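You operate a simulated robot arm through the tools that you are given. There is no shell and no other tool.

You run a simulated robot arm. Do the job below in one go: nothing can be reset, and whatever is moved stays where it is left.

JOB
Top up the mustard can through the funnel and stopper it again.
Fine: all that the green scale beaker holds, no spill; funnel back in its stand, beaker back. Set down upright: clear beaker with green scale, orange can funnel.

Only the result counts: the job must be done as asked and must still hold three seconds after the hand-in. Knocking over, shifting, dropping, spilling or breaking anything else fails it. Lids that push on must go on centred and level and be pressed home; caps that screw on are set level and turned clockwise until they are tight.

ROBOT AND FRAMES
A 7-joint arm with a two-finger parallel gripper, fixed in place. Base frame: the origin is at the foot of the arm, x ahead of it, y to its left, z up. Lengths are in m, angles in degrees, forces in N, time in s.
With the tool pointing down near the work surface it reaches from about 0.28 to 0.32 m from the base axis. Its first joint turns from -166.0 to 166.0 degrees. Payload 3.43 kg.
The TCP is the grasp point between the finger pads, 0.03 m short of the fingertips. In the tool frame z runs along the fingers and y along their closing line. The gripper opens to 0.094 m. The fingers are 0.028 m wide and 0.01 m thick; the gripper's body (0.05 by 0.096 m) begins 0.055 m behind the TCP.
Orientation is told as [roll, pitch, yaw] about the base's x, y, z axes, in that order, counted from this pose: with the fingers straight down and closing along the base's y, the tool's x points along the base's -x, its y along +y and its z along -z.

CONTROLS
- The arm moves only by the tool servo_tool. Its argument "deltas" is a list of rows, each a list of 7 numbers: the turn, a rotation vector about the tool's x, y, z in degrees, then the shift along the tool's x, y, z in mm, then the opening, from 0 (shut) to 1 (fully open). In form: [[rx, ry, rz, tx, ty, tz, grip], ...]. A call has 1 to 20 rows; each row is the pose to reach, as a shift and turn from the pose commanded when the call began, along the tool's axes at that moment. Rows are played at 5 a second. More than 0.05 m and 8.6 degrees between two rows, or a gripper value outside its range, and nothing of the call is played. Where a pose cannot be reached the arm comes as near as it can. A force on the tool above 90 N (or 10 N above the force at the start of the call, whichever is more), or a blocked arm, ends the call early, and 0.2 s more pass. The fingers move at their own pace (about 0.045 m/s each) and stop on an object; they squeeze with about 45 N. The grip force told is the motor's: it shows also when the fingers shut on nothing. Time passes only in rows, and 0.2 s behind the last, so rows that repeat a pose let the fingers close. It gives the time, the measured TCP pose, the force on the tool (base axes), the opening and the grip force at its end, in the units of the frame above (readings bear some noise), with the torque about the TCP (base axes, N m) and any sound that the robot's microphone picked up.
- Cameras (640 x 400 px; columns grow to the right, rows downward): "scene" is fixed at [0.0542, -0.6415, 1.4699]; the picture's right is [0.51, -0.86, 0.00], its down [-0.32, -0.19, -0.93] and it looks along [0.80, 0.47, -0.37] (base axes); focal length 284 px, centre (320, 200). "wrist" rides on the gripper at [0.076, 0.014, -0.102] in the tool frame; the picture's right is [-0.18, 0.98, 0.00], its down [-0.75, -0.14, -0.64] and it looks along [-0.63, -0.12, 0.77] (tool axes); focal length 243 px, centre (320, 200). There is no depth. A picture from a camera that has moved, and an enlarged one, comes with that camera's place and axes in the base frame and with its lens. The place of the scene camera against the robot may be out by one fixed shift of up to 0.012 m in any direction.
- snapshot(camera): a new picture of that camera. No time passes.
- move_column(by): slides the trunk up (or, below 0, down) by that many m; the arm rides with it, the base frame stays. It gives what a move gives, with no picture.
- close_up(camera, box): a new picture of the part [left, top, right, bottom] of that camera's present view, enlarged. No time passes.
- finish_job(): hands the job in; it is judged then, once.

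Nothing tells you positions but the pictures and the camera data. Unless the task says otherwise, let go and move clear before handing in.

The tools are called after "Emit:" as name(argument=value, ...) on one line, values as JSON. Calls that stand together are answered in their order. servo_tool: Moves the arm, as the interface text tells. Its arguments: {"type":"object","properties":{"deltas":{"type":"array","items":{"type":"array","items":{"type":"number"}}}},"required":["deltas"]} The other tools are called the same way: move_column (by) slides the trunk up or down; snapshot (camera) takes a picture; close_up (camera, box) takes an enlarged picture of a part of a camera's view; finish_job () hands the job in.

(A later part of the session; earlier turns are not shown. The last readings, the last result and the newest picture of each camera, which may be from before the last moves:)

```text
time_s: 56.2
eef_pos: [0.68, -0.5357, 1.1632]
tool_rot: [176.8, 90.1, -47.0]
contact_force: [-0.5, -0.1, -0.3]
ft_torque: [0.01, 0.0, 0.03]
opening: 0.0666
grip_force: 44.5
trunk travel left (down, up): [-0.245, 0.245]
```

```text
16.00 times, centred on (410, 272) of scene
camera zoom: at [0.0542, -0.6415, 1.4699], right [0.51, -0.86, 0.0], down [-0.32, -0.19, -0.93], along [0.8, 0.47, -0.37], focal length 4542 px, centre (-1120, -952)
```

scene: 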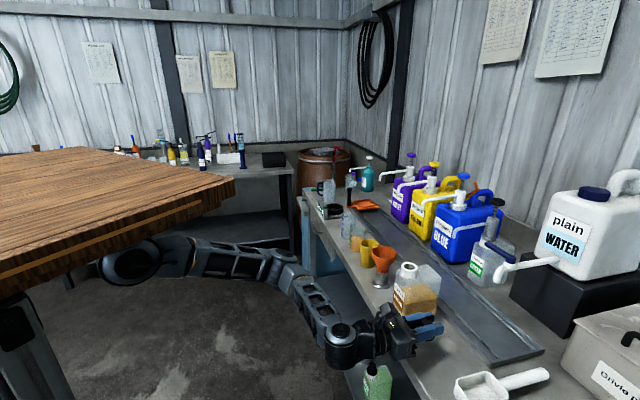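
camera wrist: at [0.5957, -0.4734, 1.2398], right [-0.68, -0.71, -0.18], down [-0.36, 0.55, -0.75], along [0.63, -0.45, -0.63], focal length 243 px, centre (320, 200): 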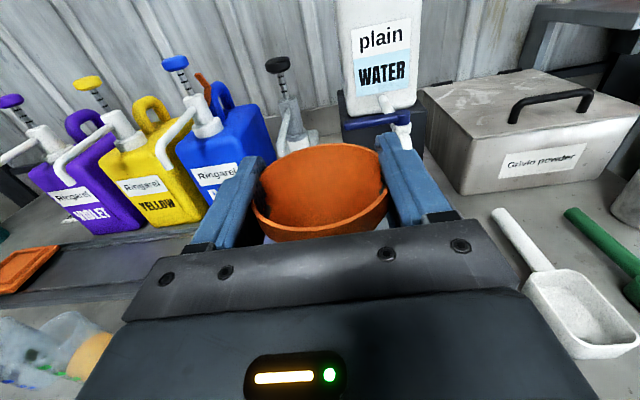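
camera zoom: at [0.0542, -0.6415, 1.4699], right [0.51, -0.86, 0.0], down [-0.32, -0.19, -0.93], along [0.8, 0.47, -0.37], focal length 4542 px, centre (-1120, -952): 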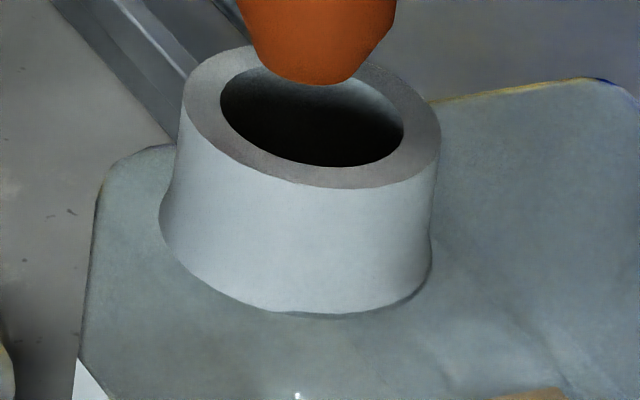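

Emit:
servo_tool(deltas=[[0, 0, 0, 0, 1.8, 1.2, 0], [0, 0, 0, 0, 1.8, 1.2, 0], [0, 0, 0, 0, 1.8, 1.2, 0]])

Emit:
close_up(camera="scene", box=[394, 250, 426, 270])

Emit:
close_up(camera="wrist", box=[220, 130, 420, 255])

```text
time_s: 57.0
eef_pos: [0.6787, -0.5383, 1.1629]
tool_rot: [111.5, 90.0, -112.6]
contact_force: [0.7, -0.3, -0.2]
ft_torque: [0.04, 0.01, 0.0]
opening: 0.0663
grip_force: 45.3
trunk travel left (down, up): [-0.245, 0.245]
```

```text
16.00 times, centred on (410, 260) of scene
camera zoom: at [0.0542, -0.6415, 1.4699], right [0.51, -0.86, 0.0], down [-0.32, -0.19, -0.93], along [0.8, 0.47, -0.37], focal length 4542 px, centre (-1120, -760)
```

zoom: 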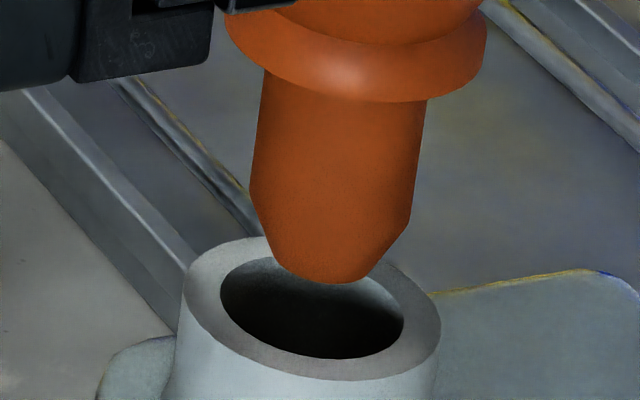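

```text
3.20 times, centred on (320, 192) of wrist
camera zoom: at [0.5952, -0.4759, 1.2398], right [-0.68, -0.71, -0.18], down [-0.36, 0.55, -0.75], along [0.63, -0.45, -0.63], focal length 776 px, centre (320, 224)
```

zoom: 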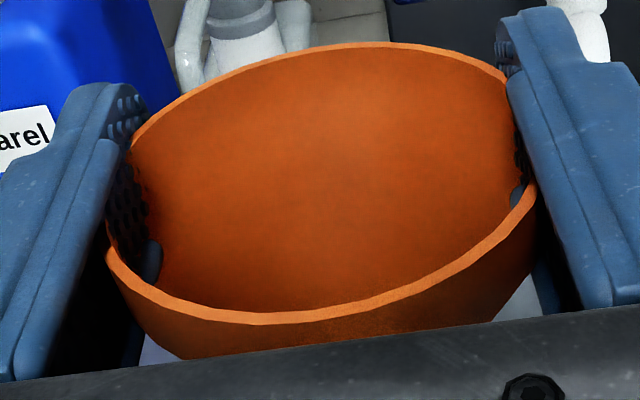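

Tiny residual offset (~1.3 mm too far in n); I correct it and start the insertion, reading forces as I go.

Emit:
servo_tool(deltas=[[0, 0, 0, 0, -0.3, -1.2, 0], [0, 0, 0, -4, -0.3, -1.2, 0], [0, 0, 0, -8, -0.3, -1.2, 0], [0, 0, 0, -12, -0.3, -1.2, 0], [0, 0, 0, -16, -0.3, -1.2, 0], [0, 0, 0, -16, -0.3, -1.2, 0]])

Emit:
close_up(camera="scene", box=[394, 250, 426, 270])

Emit:
close_up(camera="wrist", box=[220, 130, 420, 255])

```text
time_s: 58.4
eef_pos: [0.6786, -0.5356, 1.1472]
tool_rot: [146.0, 90.0, -77.9]
contact_force: [1.0, 0.4, -0.4]
ft_torque: [0.02, 0.0, 0.01]
opening: 0.0664
grip_force: 44.6
trunk travel left (down, up): [-0.245, 0.245]
```

```text
16.00 times, centred on (410, 260) of scene
camera zoom: at [0.0542, -0.6415, 1.4699], right [0.51, -0.86, 0.0], down [-0.32, -0.19, -0.93], along [0.8, 0.47, -0.37], focal length 4542 px, centre (-1120, -760)
```

zoom: 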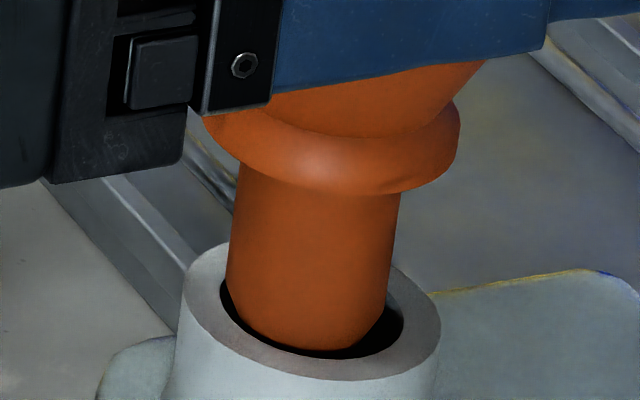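

```text
3.20 times, centred on (320, 192) of wrist
camera zoom: at [0.5938, -0.4743, 1.2238], right [-0.68, -0.71, -0.18], down [-0.36, 0.55, -0.75], along [0.63, -0.45, -0.63], focal length 776 px, centre (320, 224)
```

zoom: 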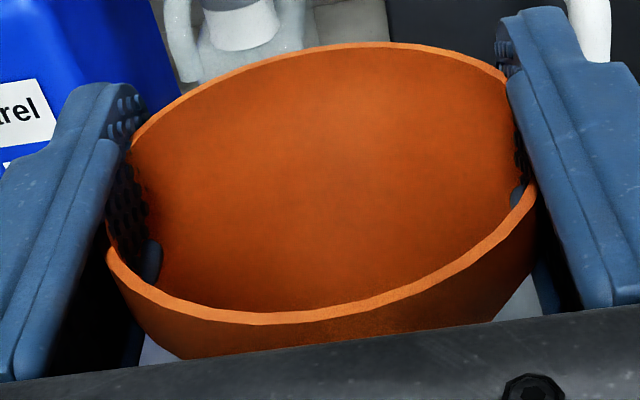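

The spout is entering the hole nearly centred. I continue down with a +0.6 mm n correction.

Emit:
servo_tool(deltas=[[0, 0, 0, -3, 0, 0.6, 0], [0, 0, 0, -6, 0, 0.6, 0], [0, 0, 0, -9, 0, 0.6, 0], [0, 0, 0, -12, 0, 0.6, 0], [0, 0, 0, -12, 0, 0.6, 0]])

Emit:
close_up(camera="scene", box=[394, 250, 426, 270])

```text
time_s: 59.6
eef_pos: [0.6788, -0.5369, 1.1354]
tool_rot: [173.7, 90.0, -50.4]
contact_force: [0.5, 0.4, -1.4]
ft_torque: [0.04, 0.02, 0.0]
opening: 0.0663
grip_force: 45.3
trunk travel left (down, up): [-0.245, 0.245]
```

```text
16.00 times, centred on (410, 260) of scene
camera zoom: at [0.0542, -0.6415, 1.4699], right [0.51, -0.86, 0.0], down [-0.32, -0.19, -0.93], along [0.8, 0.47, -0.37], focal length 4542 px, centre (-1120, -760)
```

zoom: 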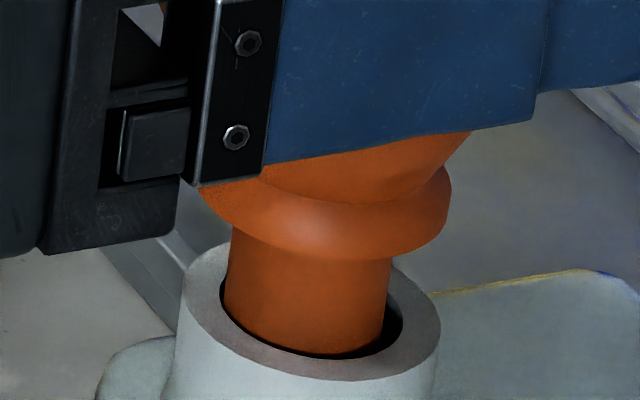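

Emit:
servo_tool(deltas=[[0, 0, 0, 0, 0, 1, 0], [0, 0, 0, -3, 0, 1, 0], [0, 0, 0, -6, 0, 1, 0], [0, 0, 0, -9, 0, 1, 0], [0, 0, 0, -12, 0, 1, 0], [0, 0, 0, -12, 0, 1, 0]])

Emit:
close_up(camera="scene", box=[394, 250, 426, 270])

```text
time_s: 61.0
eef_pos: [0.6786, -0.5371, 1.1246]
tool_rot: [171.7, 90.0, -52.3]
contact_force: [0.4, 0.0, -0.9]
ft_torque: [0.0, -0.02, 0.0]
opening: 0.0667
grip_force: 45.1
trunk travel left (down, up): [-0.245, 0.245]
```

```text
16.00 times, centred on (410, 260) of scene
camera zoom: at [0.0542, -0.6415, 1.4699], right [0.51, -0.86, 0.0], down [-0.32, -0.19, -0.93], along [0.8, 0.47, -0.37], focal length 4542 px, centre (-1120, -760)
```

zoom: 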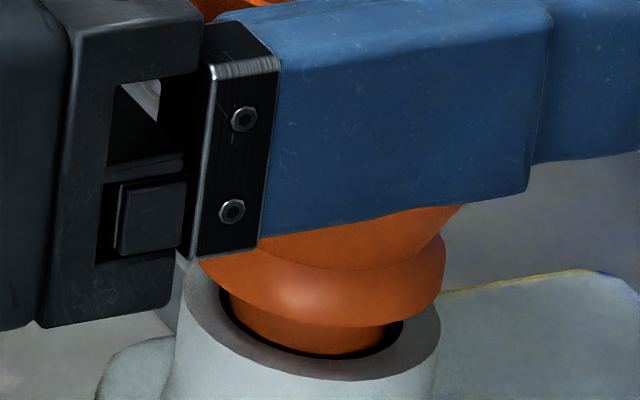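

Emit:
servo_tool(deltas=[[0, 0, 0, -2, 0, 0, 0], [0, 0, 0, -4, 0, 0, 0], [0, 0, 0, -4, 0, 0, 0]])

Emit:
servo_tool(deltas=[[0, 0, 0, -1, 0, 0, 0], [0, 0, 0, -2, 0, 0, 0], [0, 0, 0, -2, 0, 0, 0]])

Emit:
close_up(camera="scene", box=[394, 250, 426, 270])

```text
time_s: 61.8
eef_pos: [0.6787, -0.5366, 1.1202]
tool_rot: [73.6, 90.0, -150.5]
contact_force: [0.5, -0.1, -0.9]
ft_torque: [0.0, 0.0, -0.02]
opening: 0.0665
grip_force: 44.8
trunk travel left (down, up): [-0.245, 0.245]
```

```text
time_s: 62.6
eef_pos: [0.6804, -0.537, 1.1171]
tool_rot: [70.8, 89.9, -153.1]
contact_force: [-0.1, 0.1, -0.5]
ft_torque: [0.01, 0.04, 0.02]
opening: 0.0667
grip_force: 44.8
trunk travel left (down, up): [-0.245, 0.245]
```

```text
16.00 times, centred on (410, 260) of scene
camera zoom: at [0.0542, -0.6415, 1.4699], right [0.51, -0.86, 0.0], down [-0.32, -0.19, -0.93], along [0.8, 0.47, -0.37], focal length 4542 px, centre (-1120, -760)
```

zoom: 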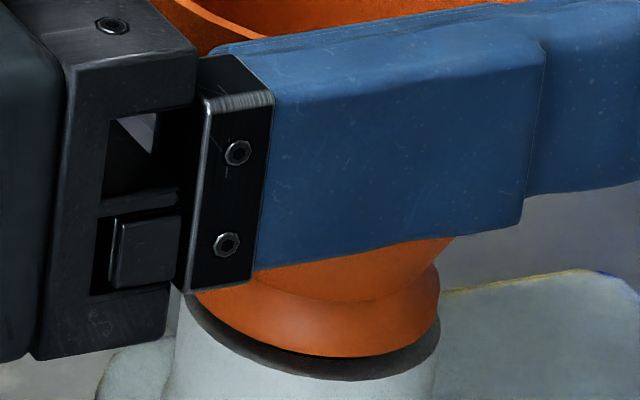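

Emit:
servo_tool(deltas=[[0, 0, 0, -1, 0, 0, 0], [0, 0, 0, -2, 0, 0, 0], [0, 0, 0, -2, 0, 0, 0]])

Emit:
servo_tool(deltas=[[0, 0, 0, -1, 0, 0, 0], [0, 0, 0, -1.5, 0, 0, 0], [0, 0, 0, -1.5, 0, 0, 0]])

Emit:
close_up(camera="scene", box=[394, 250, 426, 270])

```text
time_s: 63.4
eef_pos: [0.6807, -0.537, 1.1151]
tool_rot: [119.4, 90.0, -104.7]
contact_force: [-0.5, 0.2, -0.2]
ft_torque: [0.02, 0.02, 0.01]
opening: 0.0666
grip_force: 45.4
trunk travel left (down, up): [-0.245, 0.245]
```

```text
time_s: 64.2
eef_pos: [0.678, -0.5365, 1.113]
tool_rot: [140.2, 90.0, -83.7]
contact_force: [-0.9, 0.2, -0.7]
ft_torque: [0.01, 0.0, 0.0]
opening: 0.0668
grip_force: 45.2
trunk travel left (down, up): [-0.245, 0.245]
```

```text
16.00 times, centred on (410, 260) of scene
camera zoom: at [0.0542, -0.6415, 1.4699], right [0.51, -0.86, 0.0], down [-0.32, -0.19, -0.93], along [0.8, 0.47, -0.37], focal length 4542 px, centre (-1120, -760)
```

zoom: 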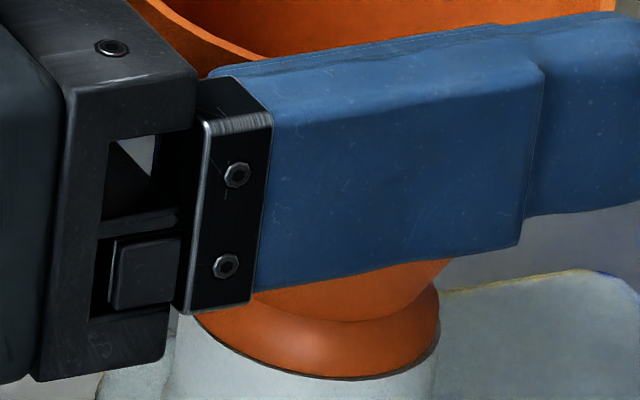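

Emit:
servo_tool(deltas=[[0, 0, 0, -0.5, 0, 0, 0], [0, 0, 0, -1, 0, 0, 0], [0, 0, 0, -1, 0, 0, 0]])

Emit:
servo_tool(deltas=[[0, 0, 0, -0.5, 0, 0, 0], [0, 0, 0, -1, 0, 0, 0], [0, 0, 0, -1, 0, 0, 0]])

Emit:
snapshot(camera="wrist")

```text
time_s: 65.0
eef_pos: [0.6795, -0.538, 1.1133]
tool_rot: [164.5, 90.0, -59.6]
contact_force: [0.9, 0.6, 6.7]
ft_torque: [0.06, 0.08, 0.01]
opening: 0.0665
grip_force: 45.4
trunk travel left (down, up): [-0.245, 0.245]
```

```text
time_s: 65.8
eef_pos: [0.6795, -0.5364, 1.1134]
tool_rot: [166.6, 89.8, -57.4]
contact_force: [0.2, 1.3, 18.0]
ft_torque: [0.13, 0.25, 0.01]
opening: 0.0667
grip_force: 44.6
trunk travel left (down, up): [-0.245, 0.245]
```

```text
taken
camera wrist: at [0.5955, -0.4749, 1.1897], right [-0.68, -0.71, -0.18], down [-0.36, 0.55, -0.76], along [0.63, -0.45, -0.63], focal length 243 px, centre (320, 200)
```

wrist: 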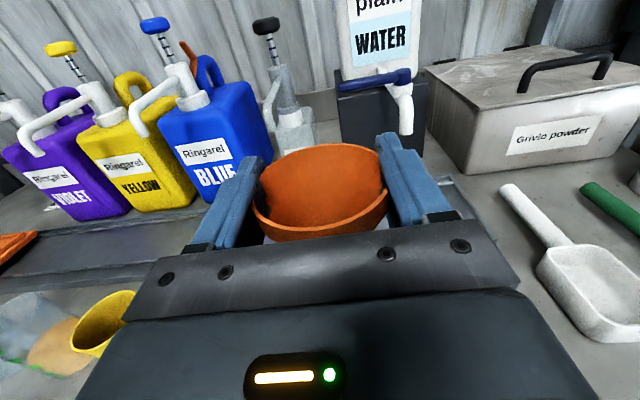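

The funnel's collar is seated on the mouth (18 N contact at z 1.1137). I relieve the load and open the fingers.

Emit:
servo_tool(deltas=[[0, 0, 0, 1, 0, 0, 0], [0, 0, 0, 1.6, 0, 0, 0], [0, 0, 0, 1.6, 0, 0, 0]])

Emit:
servo_tool(deltas=[[0, 0, 0, 0, 0, 0, 0.72], [0, 0, 0, 0, 0, 0, 0.78], [0, 0, 0, 0, 0, 0, 0.85], [0, 0, 0, 0, 0, 0, 0.92], [0, 0, 0, 0, 0, 0, 1], [0, 0, 0, 0, 0, 0, 1]])

Emit:
close_up(camera="scene", box=[370, 220, 450, 300])

Emit:
snapshot(camera="wrist")

```text
time_s: 66.6
eef_pos: [0.6795, -0.5361, 1.113]
tool_rot: [162.3, 89.9, -61.7]
contact_force: [3.9, -2.8, 13.1]
ft_torque: [-0.36, -0.12, 0.09]
opening: 0.0665
grip_force: 44.8
trunk travel left (down, up): [-0.245, 0.245]
```

```text
time_s: 68.0
eef_pos: [0.6784, -0.5366, 1.1129]
tool_rot: [131.5, 90.0, -92.4]
contact_force: [-1.0, -0.3, -0.1]
ft_torque: [0.01, 0.01, 0.03]
opening: 0.0942
grip_force: 0.1
trunk travel left (down, up): [-0.245, 0.245]
```

```text
5.00 times, centred on (410, 260) of scene
camera zoom: at [0.0542, -0.6415, 1.4699], right [0.51, -0.86, 0.0], down [-0.32, -0.19, -0.93], along [0.8, 0.47, -0.37], focal length 1419 px, centre (-130, -100)
```

zoom: 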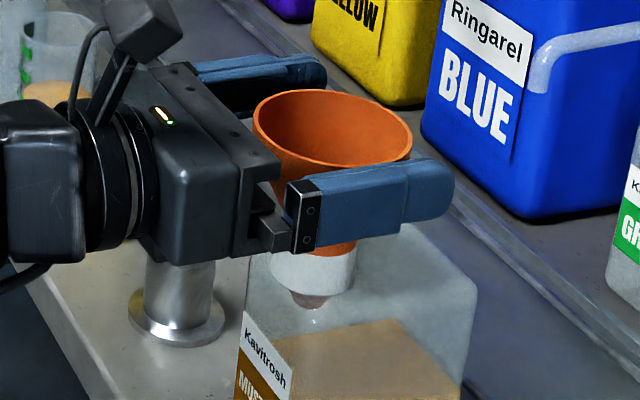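

```text
taken
camera wrist: at [0.5952, -0.475, 1.1898], right [-0.68, -0.71, -0.18], down [-0.36, 0.55, -0.75], along [0.63, -0.45, -0.63], focal length 243 px, centre (320, 200)
```

wrist: 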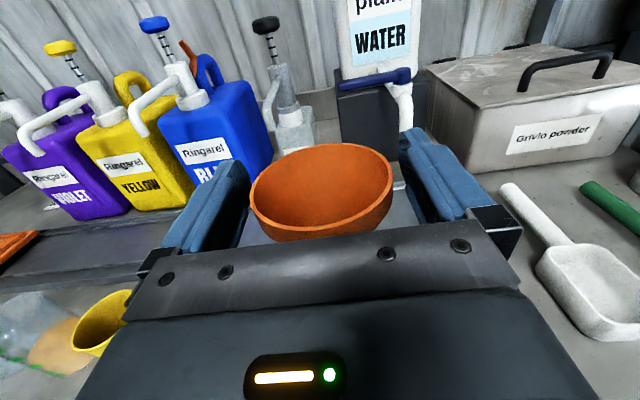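

The funnel sits level in the can's mouth. I retreat straight back and go across to look at the green-scale beaker.

Emit:
servo_tool(deltas=[[0, 0, 0, 0, 0, -25, 1], [0, 0, 0, 0, 0, -55, 1], [0, 0, 0, 0, 0, -85, 1], [0, 0, 0, 0, 0, -112, 1], [0, 0, 0, 0, -40, -112, 1], [0, 0, 0, -10, -85, -112, 1], [0, 0, 0, -20, -130, -112, 1], [0, 0, 0, -25, -175, -112, 1], [0, 0, 0, -25, -220, -112, 1], [0, 0, 0, -25, -265, -112, 1], [0, 0, 0, -25, -310, -112, 1], [0, 0, 0, -25, -350, -112, 1], [0, 0, 0, -25, -350, -112, 1]])

Emit:
snapshot(camera="wrist")

Emit:
close_up(camera="wrist", box=[240, 120, 400, 220])

Emit:
close_up(camera="scene", box=[330, 200, 470, 320])

```text
time_s: 70.8
eef_pos: [0.8378, -0.2182, 1.0882]
tool_rot: [99.0, 89.3, -126.3]
contact_force: [-0.2, 0.0, -0.3]
ft_torque: [-0.02, -0.03, -0.04]
opening: 0.0939
grip_force: 0.0
trunk travel left (down, up): [-0.245, 0.245]
```

```text
taken
camera wrist: at [0.7558, -0.1533, 1.1642], right [-0.7, -0.69, -0.17], down [-0.36, 0.55, -0.76], along [0.62, -0.47, -0.63], focal length 243 px, centre (320, 200)
```

wrist: 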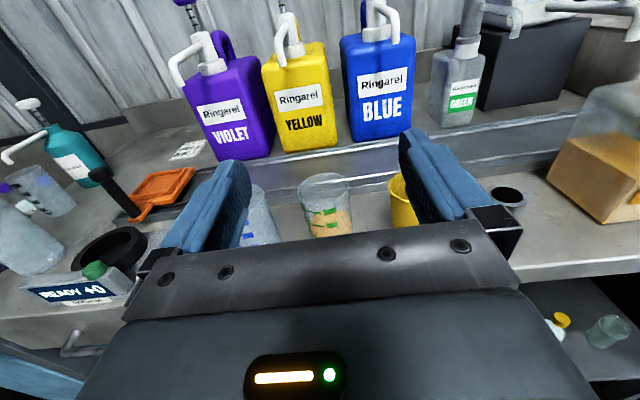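

```text
4.00 times, centred on (320, 170) of wrist
camera zoom: at [0.7558, -0.1533, 1.1642], right [-0.7, -0.69, -0.17], down [-0.36, 0.55, -0.76], along [0.62, -0.47, -0.63], focal length 970 px, centre (320, 320)
```

zoom: 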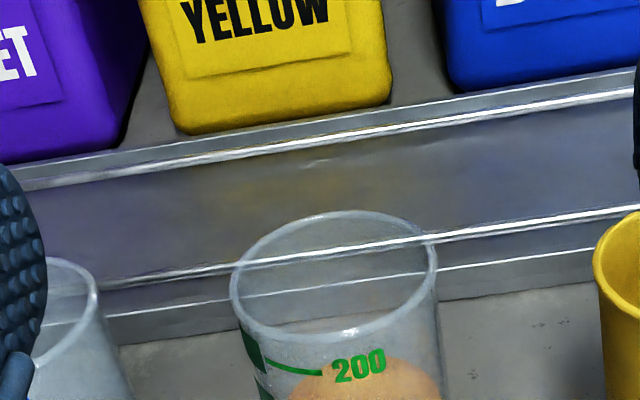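

```text
3.33 times, centred on (400, 260) of scene
camera zoom: at [0.0542, -0.6415, 1.4699], right [0.51, -0.86, 0.0], down [-0.32, -0.19, -0.93], along [0.8, 0.47, -0.37], focal length 946 px, centre (53, 0)
```

zoom: 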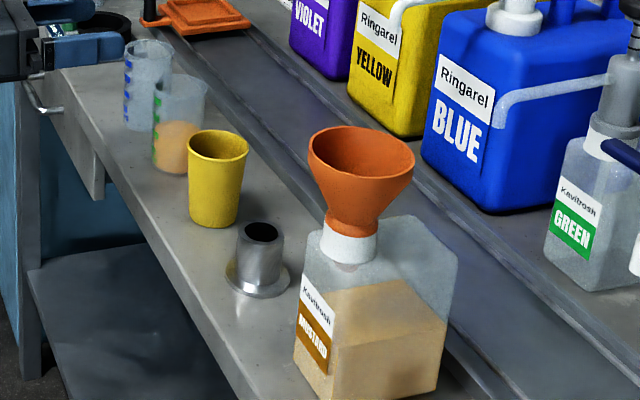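

I see the beaker clearly: centre ≈ (n .868, t .436), diameter ≈ 60 mm, rim ≈ z 1.0. The pose deviates ~1.4° here, so I test whether moving closer or yawing the tool radially restores accuracy.

Emit:
servo_tool(deltas=[[0, 0, 0, 20, 0, 0, 1], [0, 0, 0, 20, 0, 20, 1], [0, 0, 0, 20, 0, 40, 1], [0, 0, 0, 20, 0, 40, 1]])

Emit:
snapshot(camera="wrist")

```text
time_s: 71.8
eef_pos: [0.8713, -0.2338, 1.1068]
tool_rot: [109.8, 90.0, -114.3]
contact_force: [0.2, -0.2, 0.0]
ft_torque: [-0.01, -0.03, -0.01]
opening: 0.094
grip_force: 0.0
trunk travel left (down, up): [-0.245, 0.245]
```

```text
taken
camera wrist: at [0.7875, -0.1718, 1.1845], right [-0.68, -0.71, -0.18], down [-0.36, 0.55, -0.75], along [0.63, -0.45, -0.63], focal length 243 px, centre (320, 200)
```

wrist: 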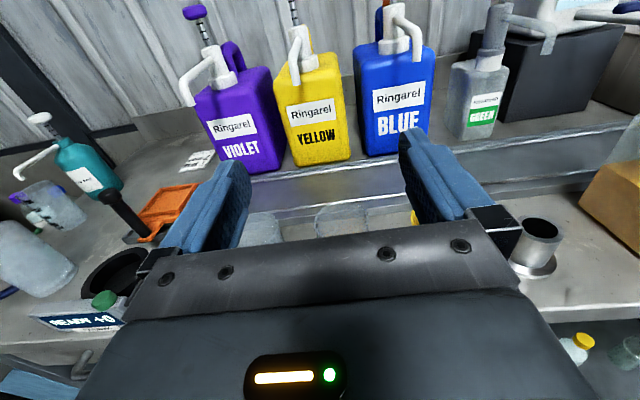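

Emit:
servo_tool(deltas=[[0, 0, 0, -40, 1, 0, 1], [0, 0, 0, -80, 1, 0, 1], [0, 0, 0, -115, 1, 0, 1], [0, 0, 0, -145, 1, 0, 1], [0, 0, 0, -145, 1, 0, 1]])

Emit:
snapshot(camera="wrist")

Emit:
close_up(camera="wrist", box=[240, 100, 400, 200])

Emit:
close_up(camera="scene", box=[310, 210, 390, 290])

```text
time_s: 73.0
eef_pos: [0.8702, -0.2342, 0.9619]
tool_rot: [-147.0, 90.0, -10.9]
contact_force: [-0.6, -1.4, -0.5]
ft_torque: [-0.01, 0.02, -0.03]
opening: 0.0942
grip_force: 0.0
trunk travel left (down, up): [-0.245, 0.245]
```

```text
taken
camera wrist: at [0.7858, -0.1732, 1.038], right [-0.68, -0.71, -0.18], down [-0.36, 0.55, -0.75], along [0.63, -0.45, -0.63], focal length 243 px, centre (320, 200)
```

wrist: 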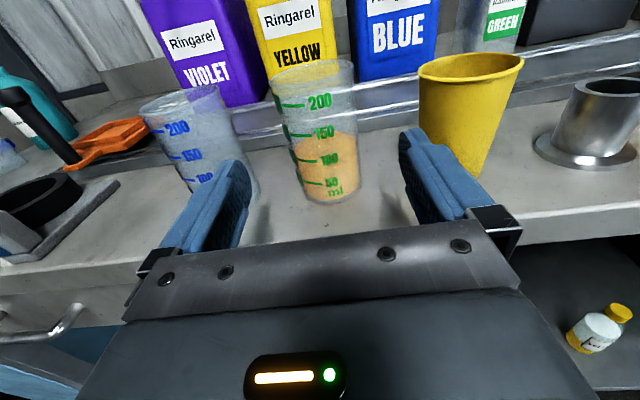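

```text
4.00 times, centred on (320, 150) of wrist
camera zoom: at [0.7858, -0.1732, 1.038], right [-0.68, -0.71, -0.18], down [-0.36, 0.55, -0.75], along [0.63, -0.45, -0.63], focal length 970 px, centre (320, 400)
```

zoom: 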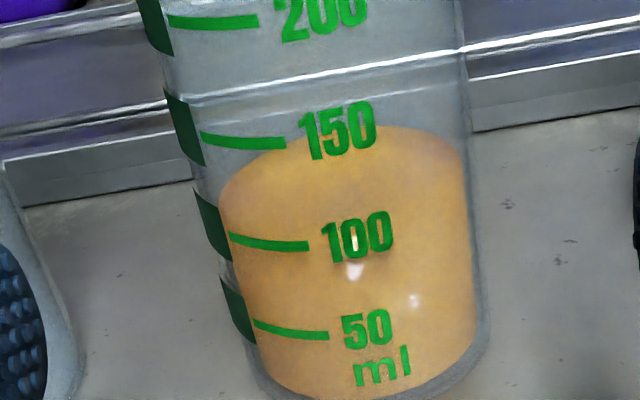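

```text
5.00 times, centred on (350, 250) of scene
camera zoom: at [0.0542, -0.6415, 1.4699], right [0.51, -0.86, 0.0], down [-0.32, -0.19, -0.93], along [0.8, 0.47, -0.37], focal length 1419 px, centre (170, -50)
```

zoom: 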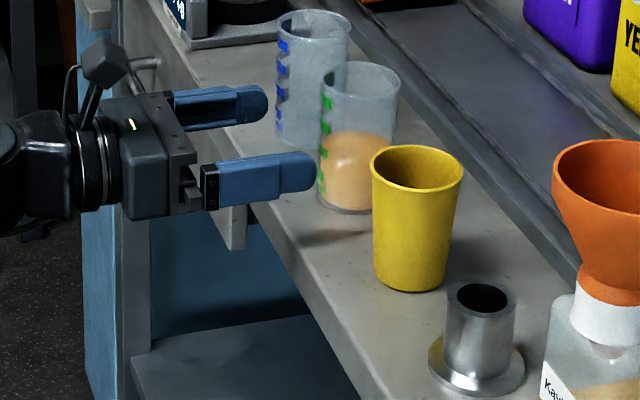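

The beaker holds about 130 ml; its axis is at t ≈ .436. I advance the open fingers around it at z ≈ .957.

Emit:
servo_tool(deltas=[[0, 0, 0, -5, -0.8, 20, 1], [0, 0, 0, -5, -0.8, 40, 1], [0, 0, 0, -5, -0.8, 60, 1], [0, 0, 0, -5, -0.8, 79, 1], [0, 0, 0, -5, -0.8, 79, 1]])

Emit:
snapshot(camera="wrist")

Emit:
close_up(camera="wrist", box=[240, 130, 400, 230])

Emit:
close_up(camera="scene", box=[320, 220, 380, 280])

```text
time_s: 74.2
eef_pos: [0.9274, -0.2903, 0.9594]
tool_rot: [124.7, 90.0, -99.4]
contact_force: [0.6, 0.0, -0.4]
ft_torque: [-0.01, 0.0, -0.01]
opening: 0.094
grip_force: 0.0
trunk travel left (down, up): [-0.245, 0.245]
```

```text
taken
camera wrist: at [0.8432, -0.2275, 1.0356], right [-0.68, -0.71, -0.18], down [-0.36, 0.55, -0.75], along [0.63, -0.45, -0.63], focal length 243 px, centre (320, 200)
```

wrist: 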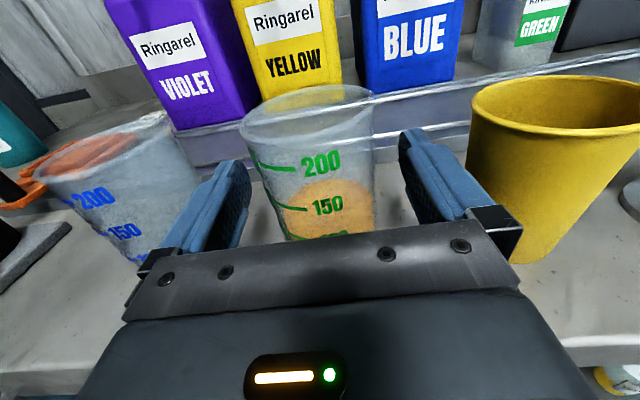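

```text
4.00 times, centred on (320, 180) of wrist
camera zoom: at [0.8432, -0.2275, 1.0356], right [-0.68, -0.71, -0.18], down [-0.36, 0.55, -0.75], along [0.63, -0.45, -0.63], focal length 970 px, centre (320, 280)
```

zoom: 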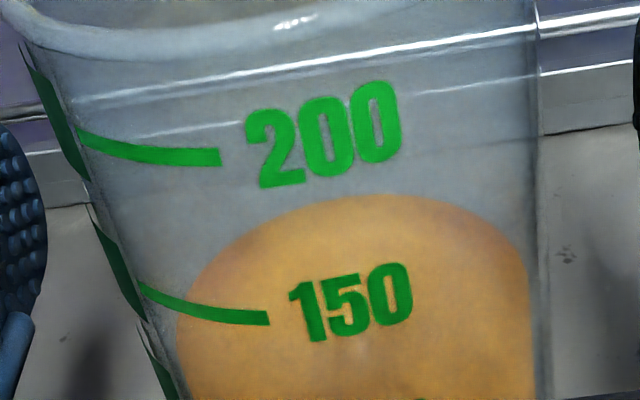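

```text
6.67 times, centred on (350, 250) of scene
camera zoom: at [0.0542, -0.6415, 1.4699], right [0.51, -0.86, 0.0], down [-0.32, -0.19, -0.93], along [0.8, 0.47, -0.37], focal length 1892 px, centre (120, -133)
```

zoom: 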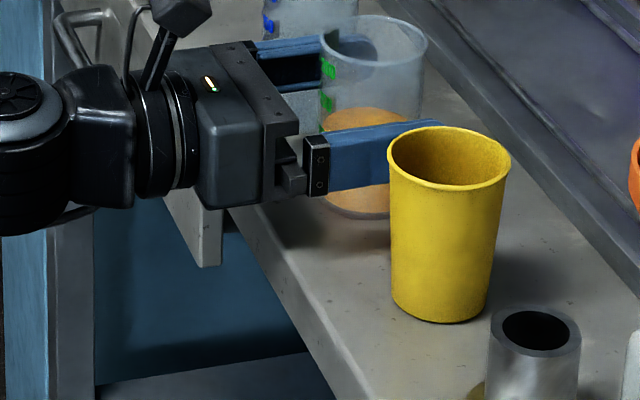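

The beaker is within ~1 mm of centre; I trim by 1.2 mm and close on it.

Emit:
servo_tool(deltas=[[0, 0, 0, -1, 1.2, 0, 1], [0, 0, 0, -1, 1.2, 0, 0.85], [0, 0, 0, -1, 1.2, 0, 0.75], [0, 0, 0, -1, 1.2, 0, 0.68], [0, 0, 0, -1, 1.2, 0, 0.66], [0, 0, 0, -1, 1.2, 0, 0.66]])

Emit:
close_up(camera="wrist", box=[220, 130, 420, 255])

Emit:
servo_tool(deltas=[[0, 0, 0, 0, 0, 0, 0.63], [0, 0, 0, 0, 0, 0, 0.6], [0, 0, 0, 0, 0, 0, 0.5], [0, 0, 0, 0, 0, 0, 0.3], [0, 0, 0, 0, 0, 0, 0], [0, 0, 0, 0, 0, 0, 0]])

Emit:
close_up(camera="wrist", box=[220, 80, 420, 205])

Emit:
close_up(camera="scene", box=[320, 220, 380, 280])

```text
time_s: 75.6
eef_pos: [0.9266, -0.2901, 0.9573]
tool_rot: [113.9, 90.0, -110.2]
contact_force: [0.0, -0.3, 0.7]
ft_torque: [-0.01, -0.02, 0.02]
opening: 0.0619
grip_force: 0.0
trunk travel left (down, up): [-0.245, 0.245]
```

```text
3.20 times, centred on (320, 192) of wrist
camera zoom: at [0.8424, -0.2286, 1.0343], right [-0.68, -0.71, -0.18], down [-0.36, 0.55, -0.75], along [0.63, -0.45, -0.63], focal length 776 px, centre (320, 224)
```

zoom: 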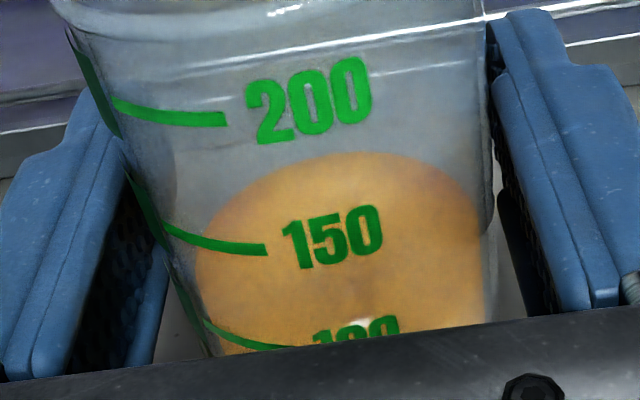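

```text
time_s: 77.0
eef_pos: [0.9258, -0.2906, 0.9583]
tool_rot: [135.6, 90.0, -88.3]
contact_force: [0.3, 0.9, 0.8]
ft_torque: [0.04, -0.03, -0.02]
opening: 0.0566
grip_force: 45.2
trunk travel left (down, up): [-0.245, 0.245]
```

```text
3.20 times, centred on (320, 142) of wrist
camera zoom: at [0.8423, -0.2287, 1.0344], right [-0.68, -0.71, -0.18], down [-0.36, 0.55, -0.75], along [0.63, -0.45, -0.63], focal length 776 px, centre (320, 384)
```

zoom: 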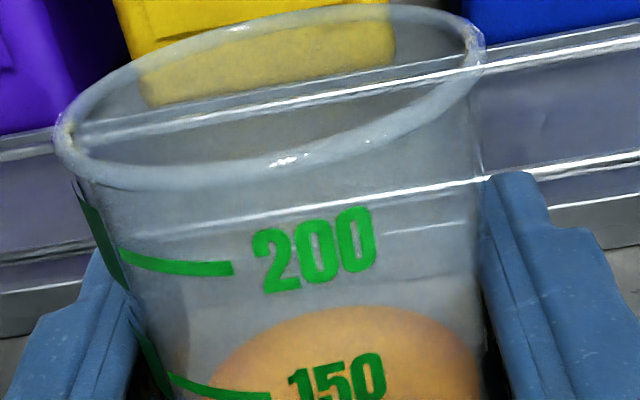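

```text
6.67 times, centred on (350, 250) of scene
camera zoom: at [0.0542, -0.6415, 1.4699], right [0.51, -0.86, 0.0], down [-0.32, -0.19, -0.93], along [0.8, 0.47, -0.37], focal length 1892 px, centre (120, -133)
```

zoom: 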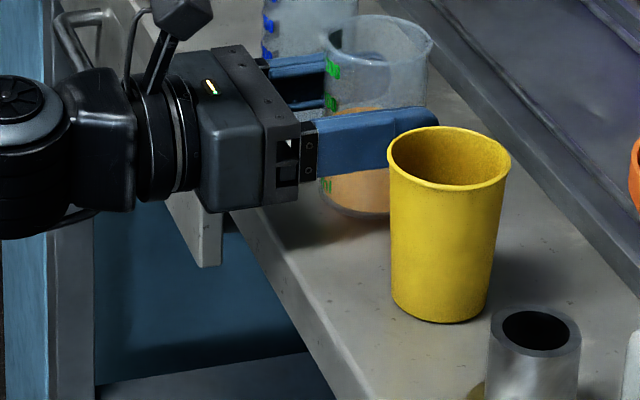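

The beaker is held firmly (opening 56.6 mm). I lift it gently straight up, keeping it level.

Emit:
servo_tool(deltas=[[0, 0, 0, 3, 0, 0, 0], [0, 0, 0, 8, 0, 0, 0], [0, 0, 0, 15, 0, 0, 0], [0, 0, 0, 25, 0, 0, 0], [0, 0, 0, 38, 0, 0, 0], [0, 0, 0, 54, 0, 0, 0], [0, 0, 0, 72, 0, 0, 0], [0, 0, 0, 92, 0, 0, 0], [0, 0, 0, 112, 0, 0, 0], [0, 0, 0, 132, 0, 0, 0], [0, 0, 0, 152, 0, 0, 0], [0, 0, 0, 172, 0, 0, 0], [0, 0, 0, 192, 0, 0, 0], [0, 0, 0, 212, 0, 0, 0], [0, 0, 0, 230, 0, 0, 0], [0, 0, 0, 245, 0, 0, 0], [0, 0, 0, 256, 0, 0, 0], [0, 0, 0, 263, 0, 0, 0], [0, 0, 0, 265, 0, 0, 0], [0, 0, 0, 265, 0, 0, 0]])

Emit:
snapshot(camera="scene")

Emit:
snapshot(camera="wrist")

```text
time_s: 81.2
eef_pos: [0.9224, -0.3016, 1.2233]
tool_rot: [108.4, 90.1, -116.3]
contact_force: [0.9, 0.4, -1.5]
ft_torque: [0.0, 0.0, -0.03]
opening: 0.0563
grip_force: 45.0
trunk travel left (down, up): [-0.245, 0.245]
```

```text
taken
```

scene: 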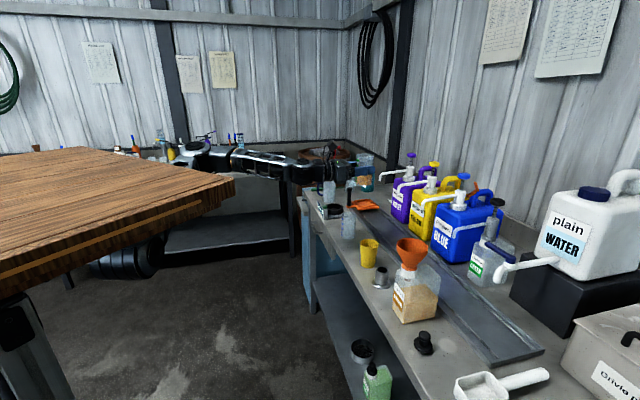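

```text
taken
camera wrist: at [0.8391, -0.2378, 1.2994], right [-0.69, -0.7, -0.18], down [-0.36, 0.55, -0.75], along [0.63, -0.46, -0.63], focal length 243 px, centre (320, 200)
```

wrist: 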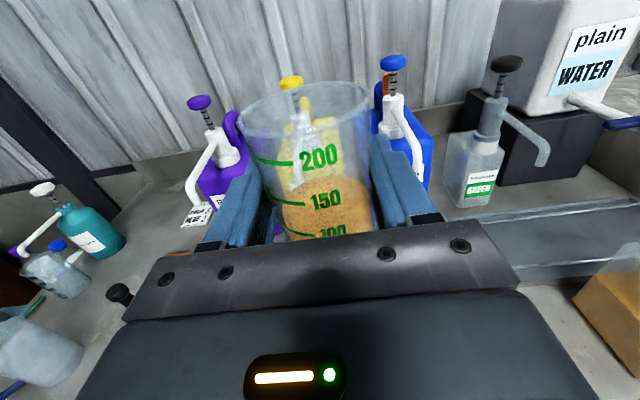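

Beaker is up and level. I carry it smoothly along the bench above all objects (base ≈ 1.165, funnel rim ≈ 1.122) toward the far side of the can.

Emit:
servo_tool(deltas=[[0, 0, 0, 0, 4, 0, 0], [0, 0, 0, 0, 12, 0, 0], [0, 0, 0, 0, 24, 0, 0], [0, 0, 0, 0, 40, -1, 0], [0, 0, 0, 0, 58, -2, 0], [0, 0, 0, 0, 77, -3, 0], [0, 0, 0, 0, 97, -4, 0], [0, 0, 0, 0, 117, -5, 0], [0, 0, 0, 0, 137, -6, 0], [0, 0, 0, 0, 156, -7, 0], [0, 0, 0, 0, 174, -8, 0], [0, 0, 0, 0, 188, -8, 0], [0, 0, 0, 0, 196, -8, 0], [0, 0, 0, 0, 200, -8, 0], [0, 0, 0, 0, 200, -8, 0]])

Emit:
snapshot(camera="wrist")

```text
time_s: 84.4
eef_pos: [0.7824, -0.4303, 1.2219]
tool_rot: [93.3, 90.0, -130.8]
contact_force: [-0.1, 0.5, -1.3]
ft_torque: [-0.02, -0.01, 0.01]
opening: 0.0564
grip_force: 44.7
trunk travel left (down, up): [-0.245, 0.245]
```

```text
taken
camera wrist: at [0.6982, -0.3679, 1.2987], right [-0.68, -0.71, -0.18], down [-0.36, 0.55, -0.75], along [0.63, -0.45, -0.63], focal length 243 px, centre (320, 200)
```

wrist: 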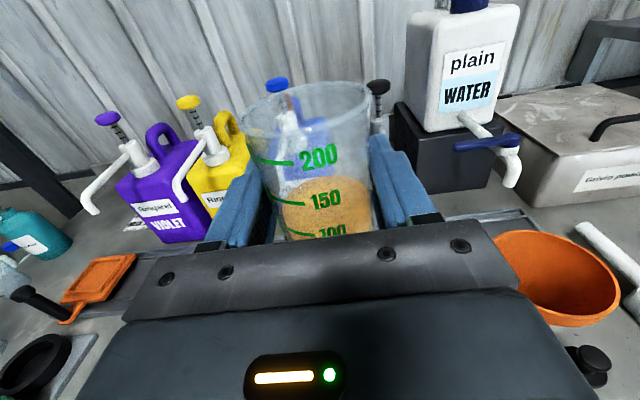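

Emit:
servo_tool(deltas=[[0, 0, 0, 0, 4, 0, 0], [0, 0, 0, 0, 12, 0, 0], [0, 0, 0, 0, 24, 0, 0], [0, 0, 0, 0, 40, 0, 0], [0, 0, 0, 0, 58, 0, 0], [0, 0, 0, 0, 77, 0, 0], [0, 0, 0, 0, 97, 0, 0], [0, 0, 0, 0, 117, 0, 0], [0, 0, 0, 0, 137, 0, 0], [0, 0, 0, 0, 156, 0, 0], [0, 0, 0, 0, 175, 0, 0], [0, 0, 0, 0, 190, 0, 0], [0, 0, 0, 0, 201, 0, 0], [0, 0, 0, 0, 208, 0, 0], [0, 0, 0, 0, 208, 0, 0]])

Emit:
snapshot(camera="wrist")

Emit:
close_up(camera="scene", box=[360, 190, 480, 280])

```text
time_s: 87.6
eef_pos: [0.6377, -0.5777, 1.2224]
tool_rot: [140.7, 90.0, -83.2]
contact_force: [-1.0, -0.1, -0.1]
ft_torque: [0.03, 0.03, 0.01]
opening: 0.0565
grip_force: 44.7
trunk travel left (down, up): [-0.245, 0.245]
```

```text
taken
camera wrist: at [0.5536, -0.5172, 1.299], right [-0.68, -0.71, -0.18], down [-0.36, 0.55, -0.75], along [0.63, -0.45, -0.63], focal length 243 px, centre (320, 200)
```

wrist: 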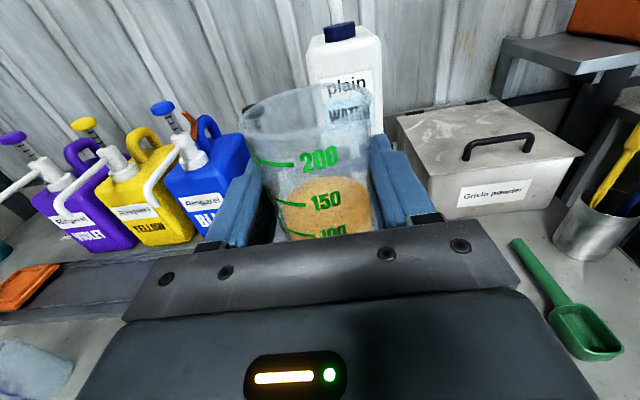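

```text
4.44 times, centred on (420, 235) of scene
camera zoom: at [0.0542, -0.6415, 1.4699], right [0.51, -0.86, 0.0], down [-0.32, -0.19, -0.93], along [0.8, 0.47, -0.37], focal length 1262 px, centre (-124, 44)
```

zoom: 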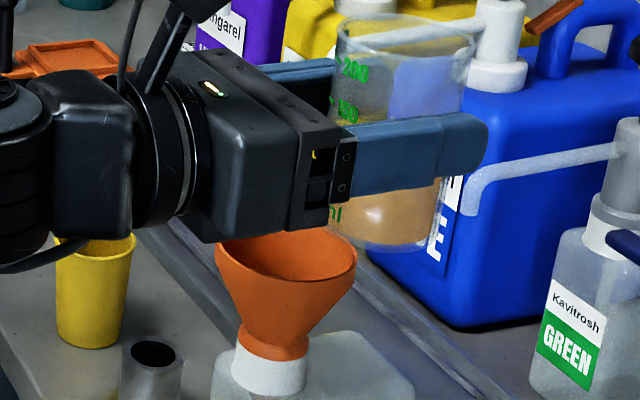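

Beaker is at (n .8595, t .0266, z 1.223), left side facing the funnel. I tilt slowly toward +t (funnel side), first a small amount to confirm the direction.

Emit:
servo_tool(deltas=[[0, 0, -2, 0, 0, 0, 0], [0, 0, -4, 0, 0, 0, 0], [0, 0, -7, 0, 0, 0, 0], [0, 0, -10, 0, 0, 0, 0], [0, 0, -13, 0, 0, 0, 0], [0, 0, -15, 0, 0, 0, 0], [0, 0, -15, 0, 0, 0, 0]])

Emit:
close_up(camera="scene", box=[360, 190, 480, 280])

```text
time_s: 89.2
eef_pos: [0.6377, -0.5783, 1.2221]
tool_rot: [90.1, 75.0, -134.0]
contact_force: [-0.8, 1.0, -0.5]
ft_torque: [0.02, -0.02, 0.01]
opening: 0.0563
grip_force: 45.2
trunk travel left (down, up): [-0.245, 0.245]
```

```text
4.44 times, centred on (420, 235) of scene
camera zoom: at [0.0542, -0.6415, 1.4699], right [0.51, -0.86, 0.0], down [-0.32, -0.19, -0.93], along [0.8, 0.47, -0.37], focal length 1262 px, centre (-124, 44)
```

zoom: 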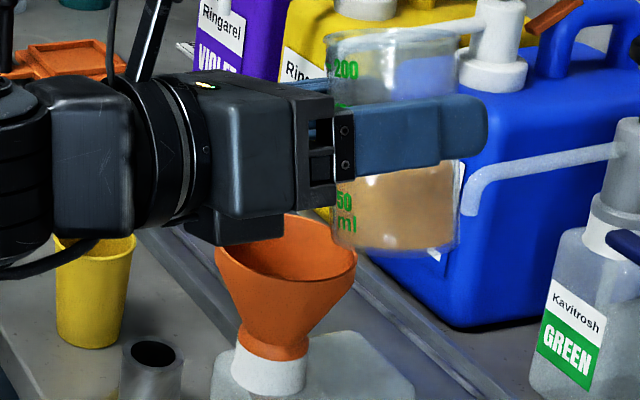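

Emit:
servo_tool(deltas=[[0, 0, -2, 0, 0, 0, 0], [0, 0, -5, 0, 0, 0, 0], [0, 0, -8, 0, 0, 0, 0], [0, 0, -11, 0, 0, 0, 0], [0, 0, -14, 0, 0, 0, 0], [0, 0, -17, 0, 0, 0, 0], [0, 0, -20, 0, 0, 0, 0], [0, 0, -23, 0, 0, 0, 0], [0, 0, -26, 0, 0, 0, 0], [0, 0, -28, 0, 0, 0, 0], [0, 0, -30, 0, 0, 0, 0], [0, 0, -30, 0, 0, 0, 0]])

Emit:
snapshot(camera="wrist")

Emit:
close_up(camera="scene", box=[360, 190, 480, 280])

```text
time_s: 91.8
eef_pos: [0.637, -0.5784, 1.2229]
tool_rot: [89.9, 44.9, -134.0]
contact_force: [-1.1, 0.2, -0.7]
ft_torque: [0.05, -0.01, -0.03]
opening: 0.0548
grip_force: 45.8
trunk travel left (down, up): [-0.245, 0.245]
```

```text
taken
camera wrist: at [0.5938, -0.4749, 1.2865], right [-0.57, -0.59, 0.57], down [-0.76, 0.13, -0.63], along [0.3, -0.79, -0.53], focal length 243 px, centre (320, 200)
```

wrist: 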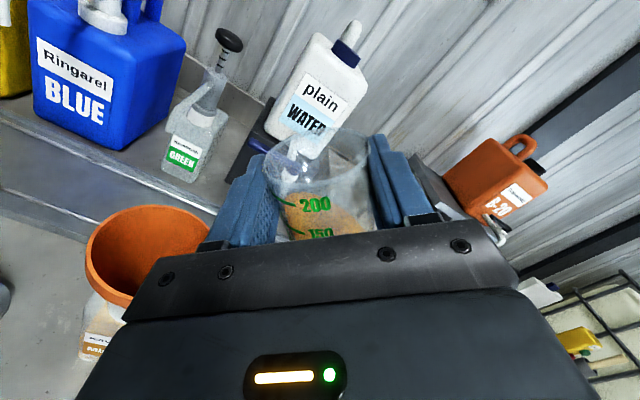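

```text
4.44 times, centred on (420, 235) of scene
camera zoom: at [0.0542, -0.6415, 1.4699], right [0.51, -0.86, 0.0], down [-0.32, -0.19, -0.93], along [0.8, 0.47, -0.37], focal length 1262 px, centre (-124, 44)
```

zoom: 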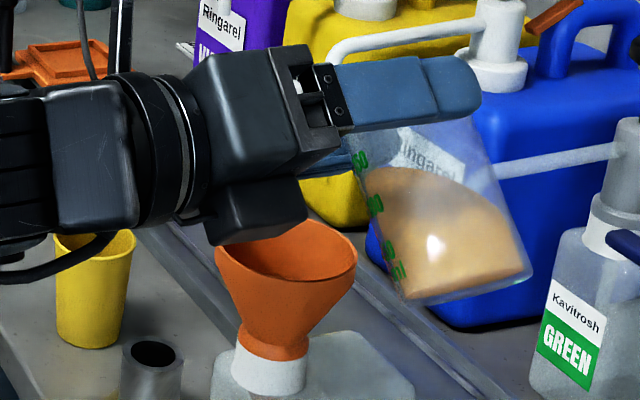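

Something changed: the gripper opening fell slightly and the beaker seems to sit differently in the fingers. I look closely before doing anything else.

Emit:
close_up(camera="wrist", box=[220, 110, 420, 235])

Emit:
close_up(camera="scene", box=[400, 190, 480, 260])

```text
3.20 times, centred on (320, 172) of wrist
camera zoom: at [0.5938, -0.4749, 1.2865], right [-0.57, -0.59, 0.57], down [-0.76, 0.13, -0.63], along [0.3, -0.79, -0.53], focal length 776 px, centre (320, 288)
```

zoom: 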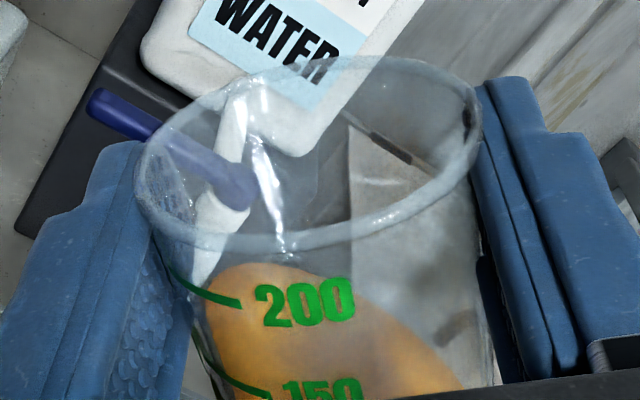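

```text
5.71 times, centred on (440, 225) of scene
camera zoom: at [0.0542, -0.6415, 1.4699], right [0.51, -0.86, 0.0], down [-0.32, -0.19, -0.93], along [0.8, 0.47, -0.37], focal length 1622 px, centre (-366, 57)
```

zoom: 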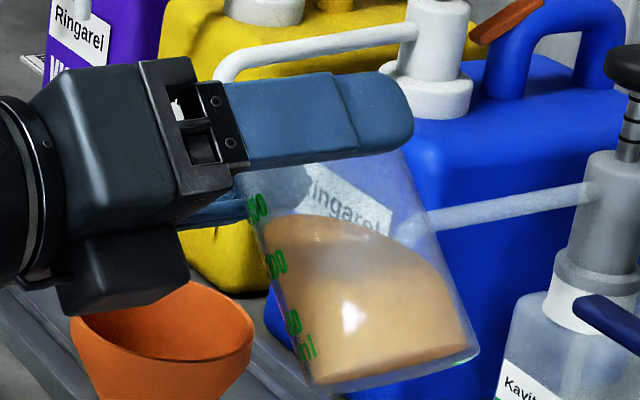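

The beaker slid ~24 mm down through the fingers and spun ~15° (it seems to have popped from a corner-like grip onto flat facets); nothing spilled. Its lip is now too close to the fingers for a clean pour, so I'll bring it level, return it to its place and regrip.

Emit:
servo_tool(deltas=[[0, 0, 2, 0, 0, 0, 0], [0, 0, 5, 0, 0, 0, 0], [0, 0, 8, 0, 0, 0, 0], [0, 0, 11, 0, 0, 0, 0], [0, 0, 14, 0, 0, 0, 0], [0, 0, 17, 0, 0, 0, 0], [0, 0, 20, 0, 0, 0, 0], [0, 0, 23, 0, 0, 0, 0], [0, 0, 26, 0, 0, 0, 0], [0, 0, 29, 0, 0, 0, 0], [0, 0, 32, 0, 0, 0, 0], [0, 0, 35, 0, 0, 0, 0], [0, 0, 38, 0, 0, 0, 0], [0, 0, 41, 0, 0, 0, 0], [0, 0, 43, 0, 0, 0, 0], [0, 0, 45, 0, 0, 0, 0], [0, 0, 45, 0, 0, 0, 0]])

Emit:
snapshot(camera="wrist")

Emit:
close_up(camera="scene", box=[360, 190, 480, 280])

```text
time_s: 95.4
eef_pos: [0.6387, -0.58, 1.2232]
tool_rot: [-39.0, 89.9, 96.9]
contact_force: [0.0, 0.5, -1.5]
ft_torque: [0.01, 0.01, -0.01]
opening: 0.0543
grip_force: 44.5
trunk travel left (down, up): [-0.245, 0.245]
```

```text
taken
camera wrist: at [0.5537, -0.5172, 1.2989], right [-0.68, -0.71, -0.18], down [-0.36, 0.55, -0.75], along [0.63, -0.45, -0.63], focal length 243 px, centre (320, 200)
```

wrist: 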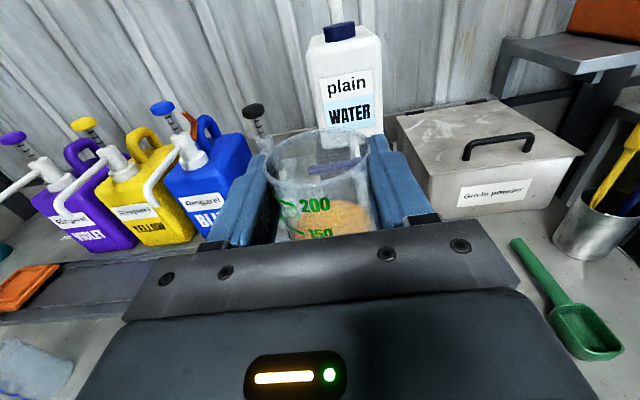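

```text
4.44 times, centred on (420, 235) of scene
camera zoom: at [0.0542, -0.6415, 1.4699], right [0.51, -0.86, 0.0], down [-0.32, -0.19, -0.93], along [0.8, 0.47, -0.37], focal length 1262 px, centre (-124, 44)
```

zoom: 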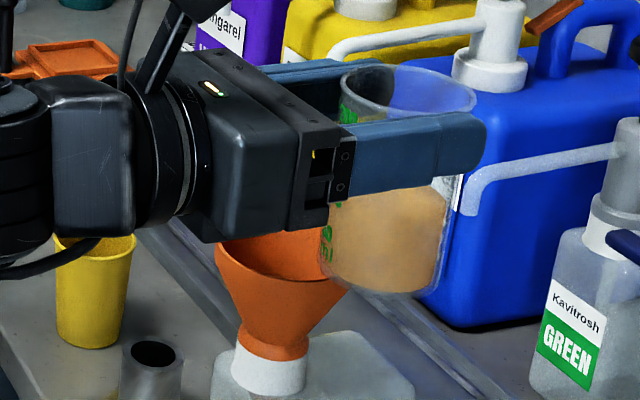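

Emit:
close_up(camera="wrist", box=[220, 110, 420, 235])

Emit:
close_up(camera="scene", box=[405, 195, 465, 265])

```text
3.20 times, centred on (320, 172) of wrist
camera zoom: at [0.5537, -0.5172, 1.2989], right [-0.68, -0.71, -0.18], down [-0.36, 0.55, -0.75], along [0.63, -0.45, -0.63], focal length 776 px, centre (320, 288)
```

zoom: 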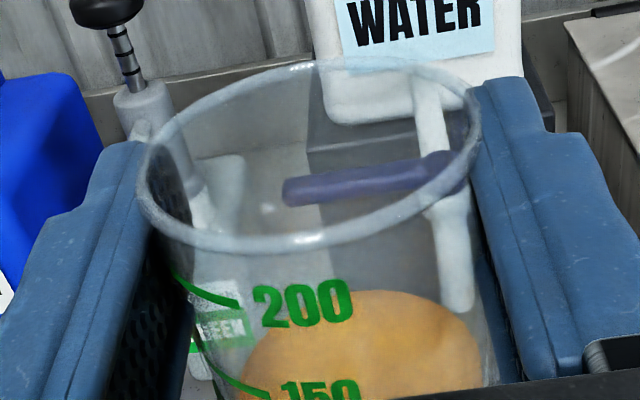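

```text
5.71 times, centred on (435, 230) of scene
camera zoom: at [0.0542, -0.6415, 1.4699], right [0.51, -0.86, 0.0], down [-0.32, -0.19, -0.93], along [0.8, 0.47, -0.37], focal length 1622 px, centre (-337, 29)
```

zoom: 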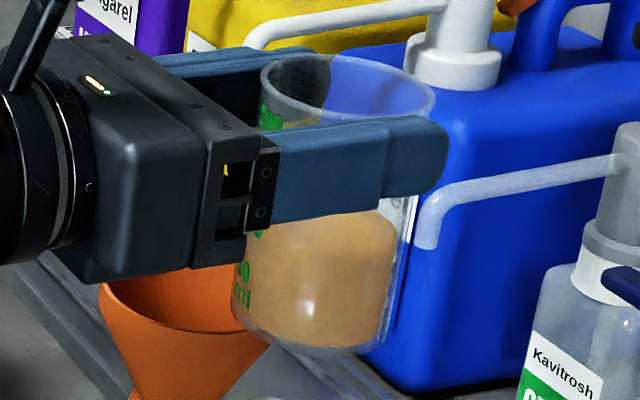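

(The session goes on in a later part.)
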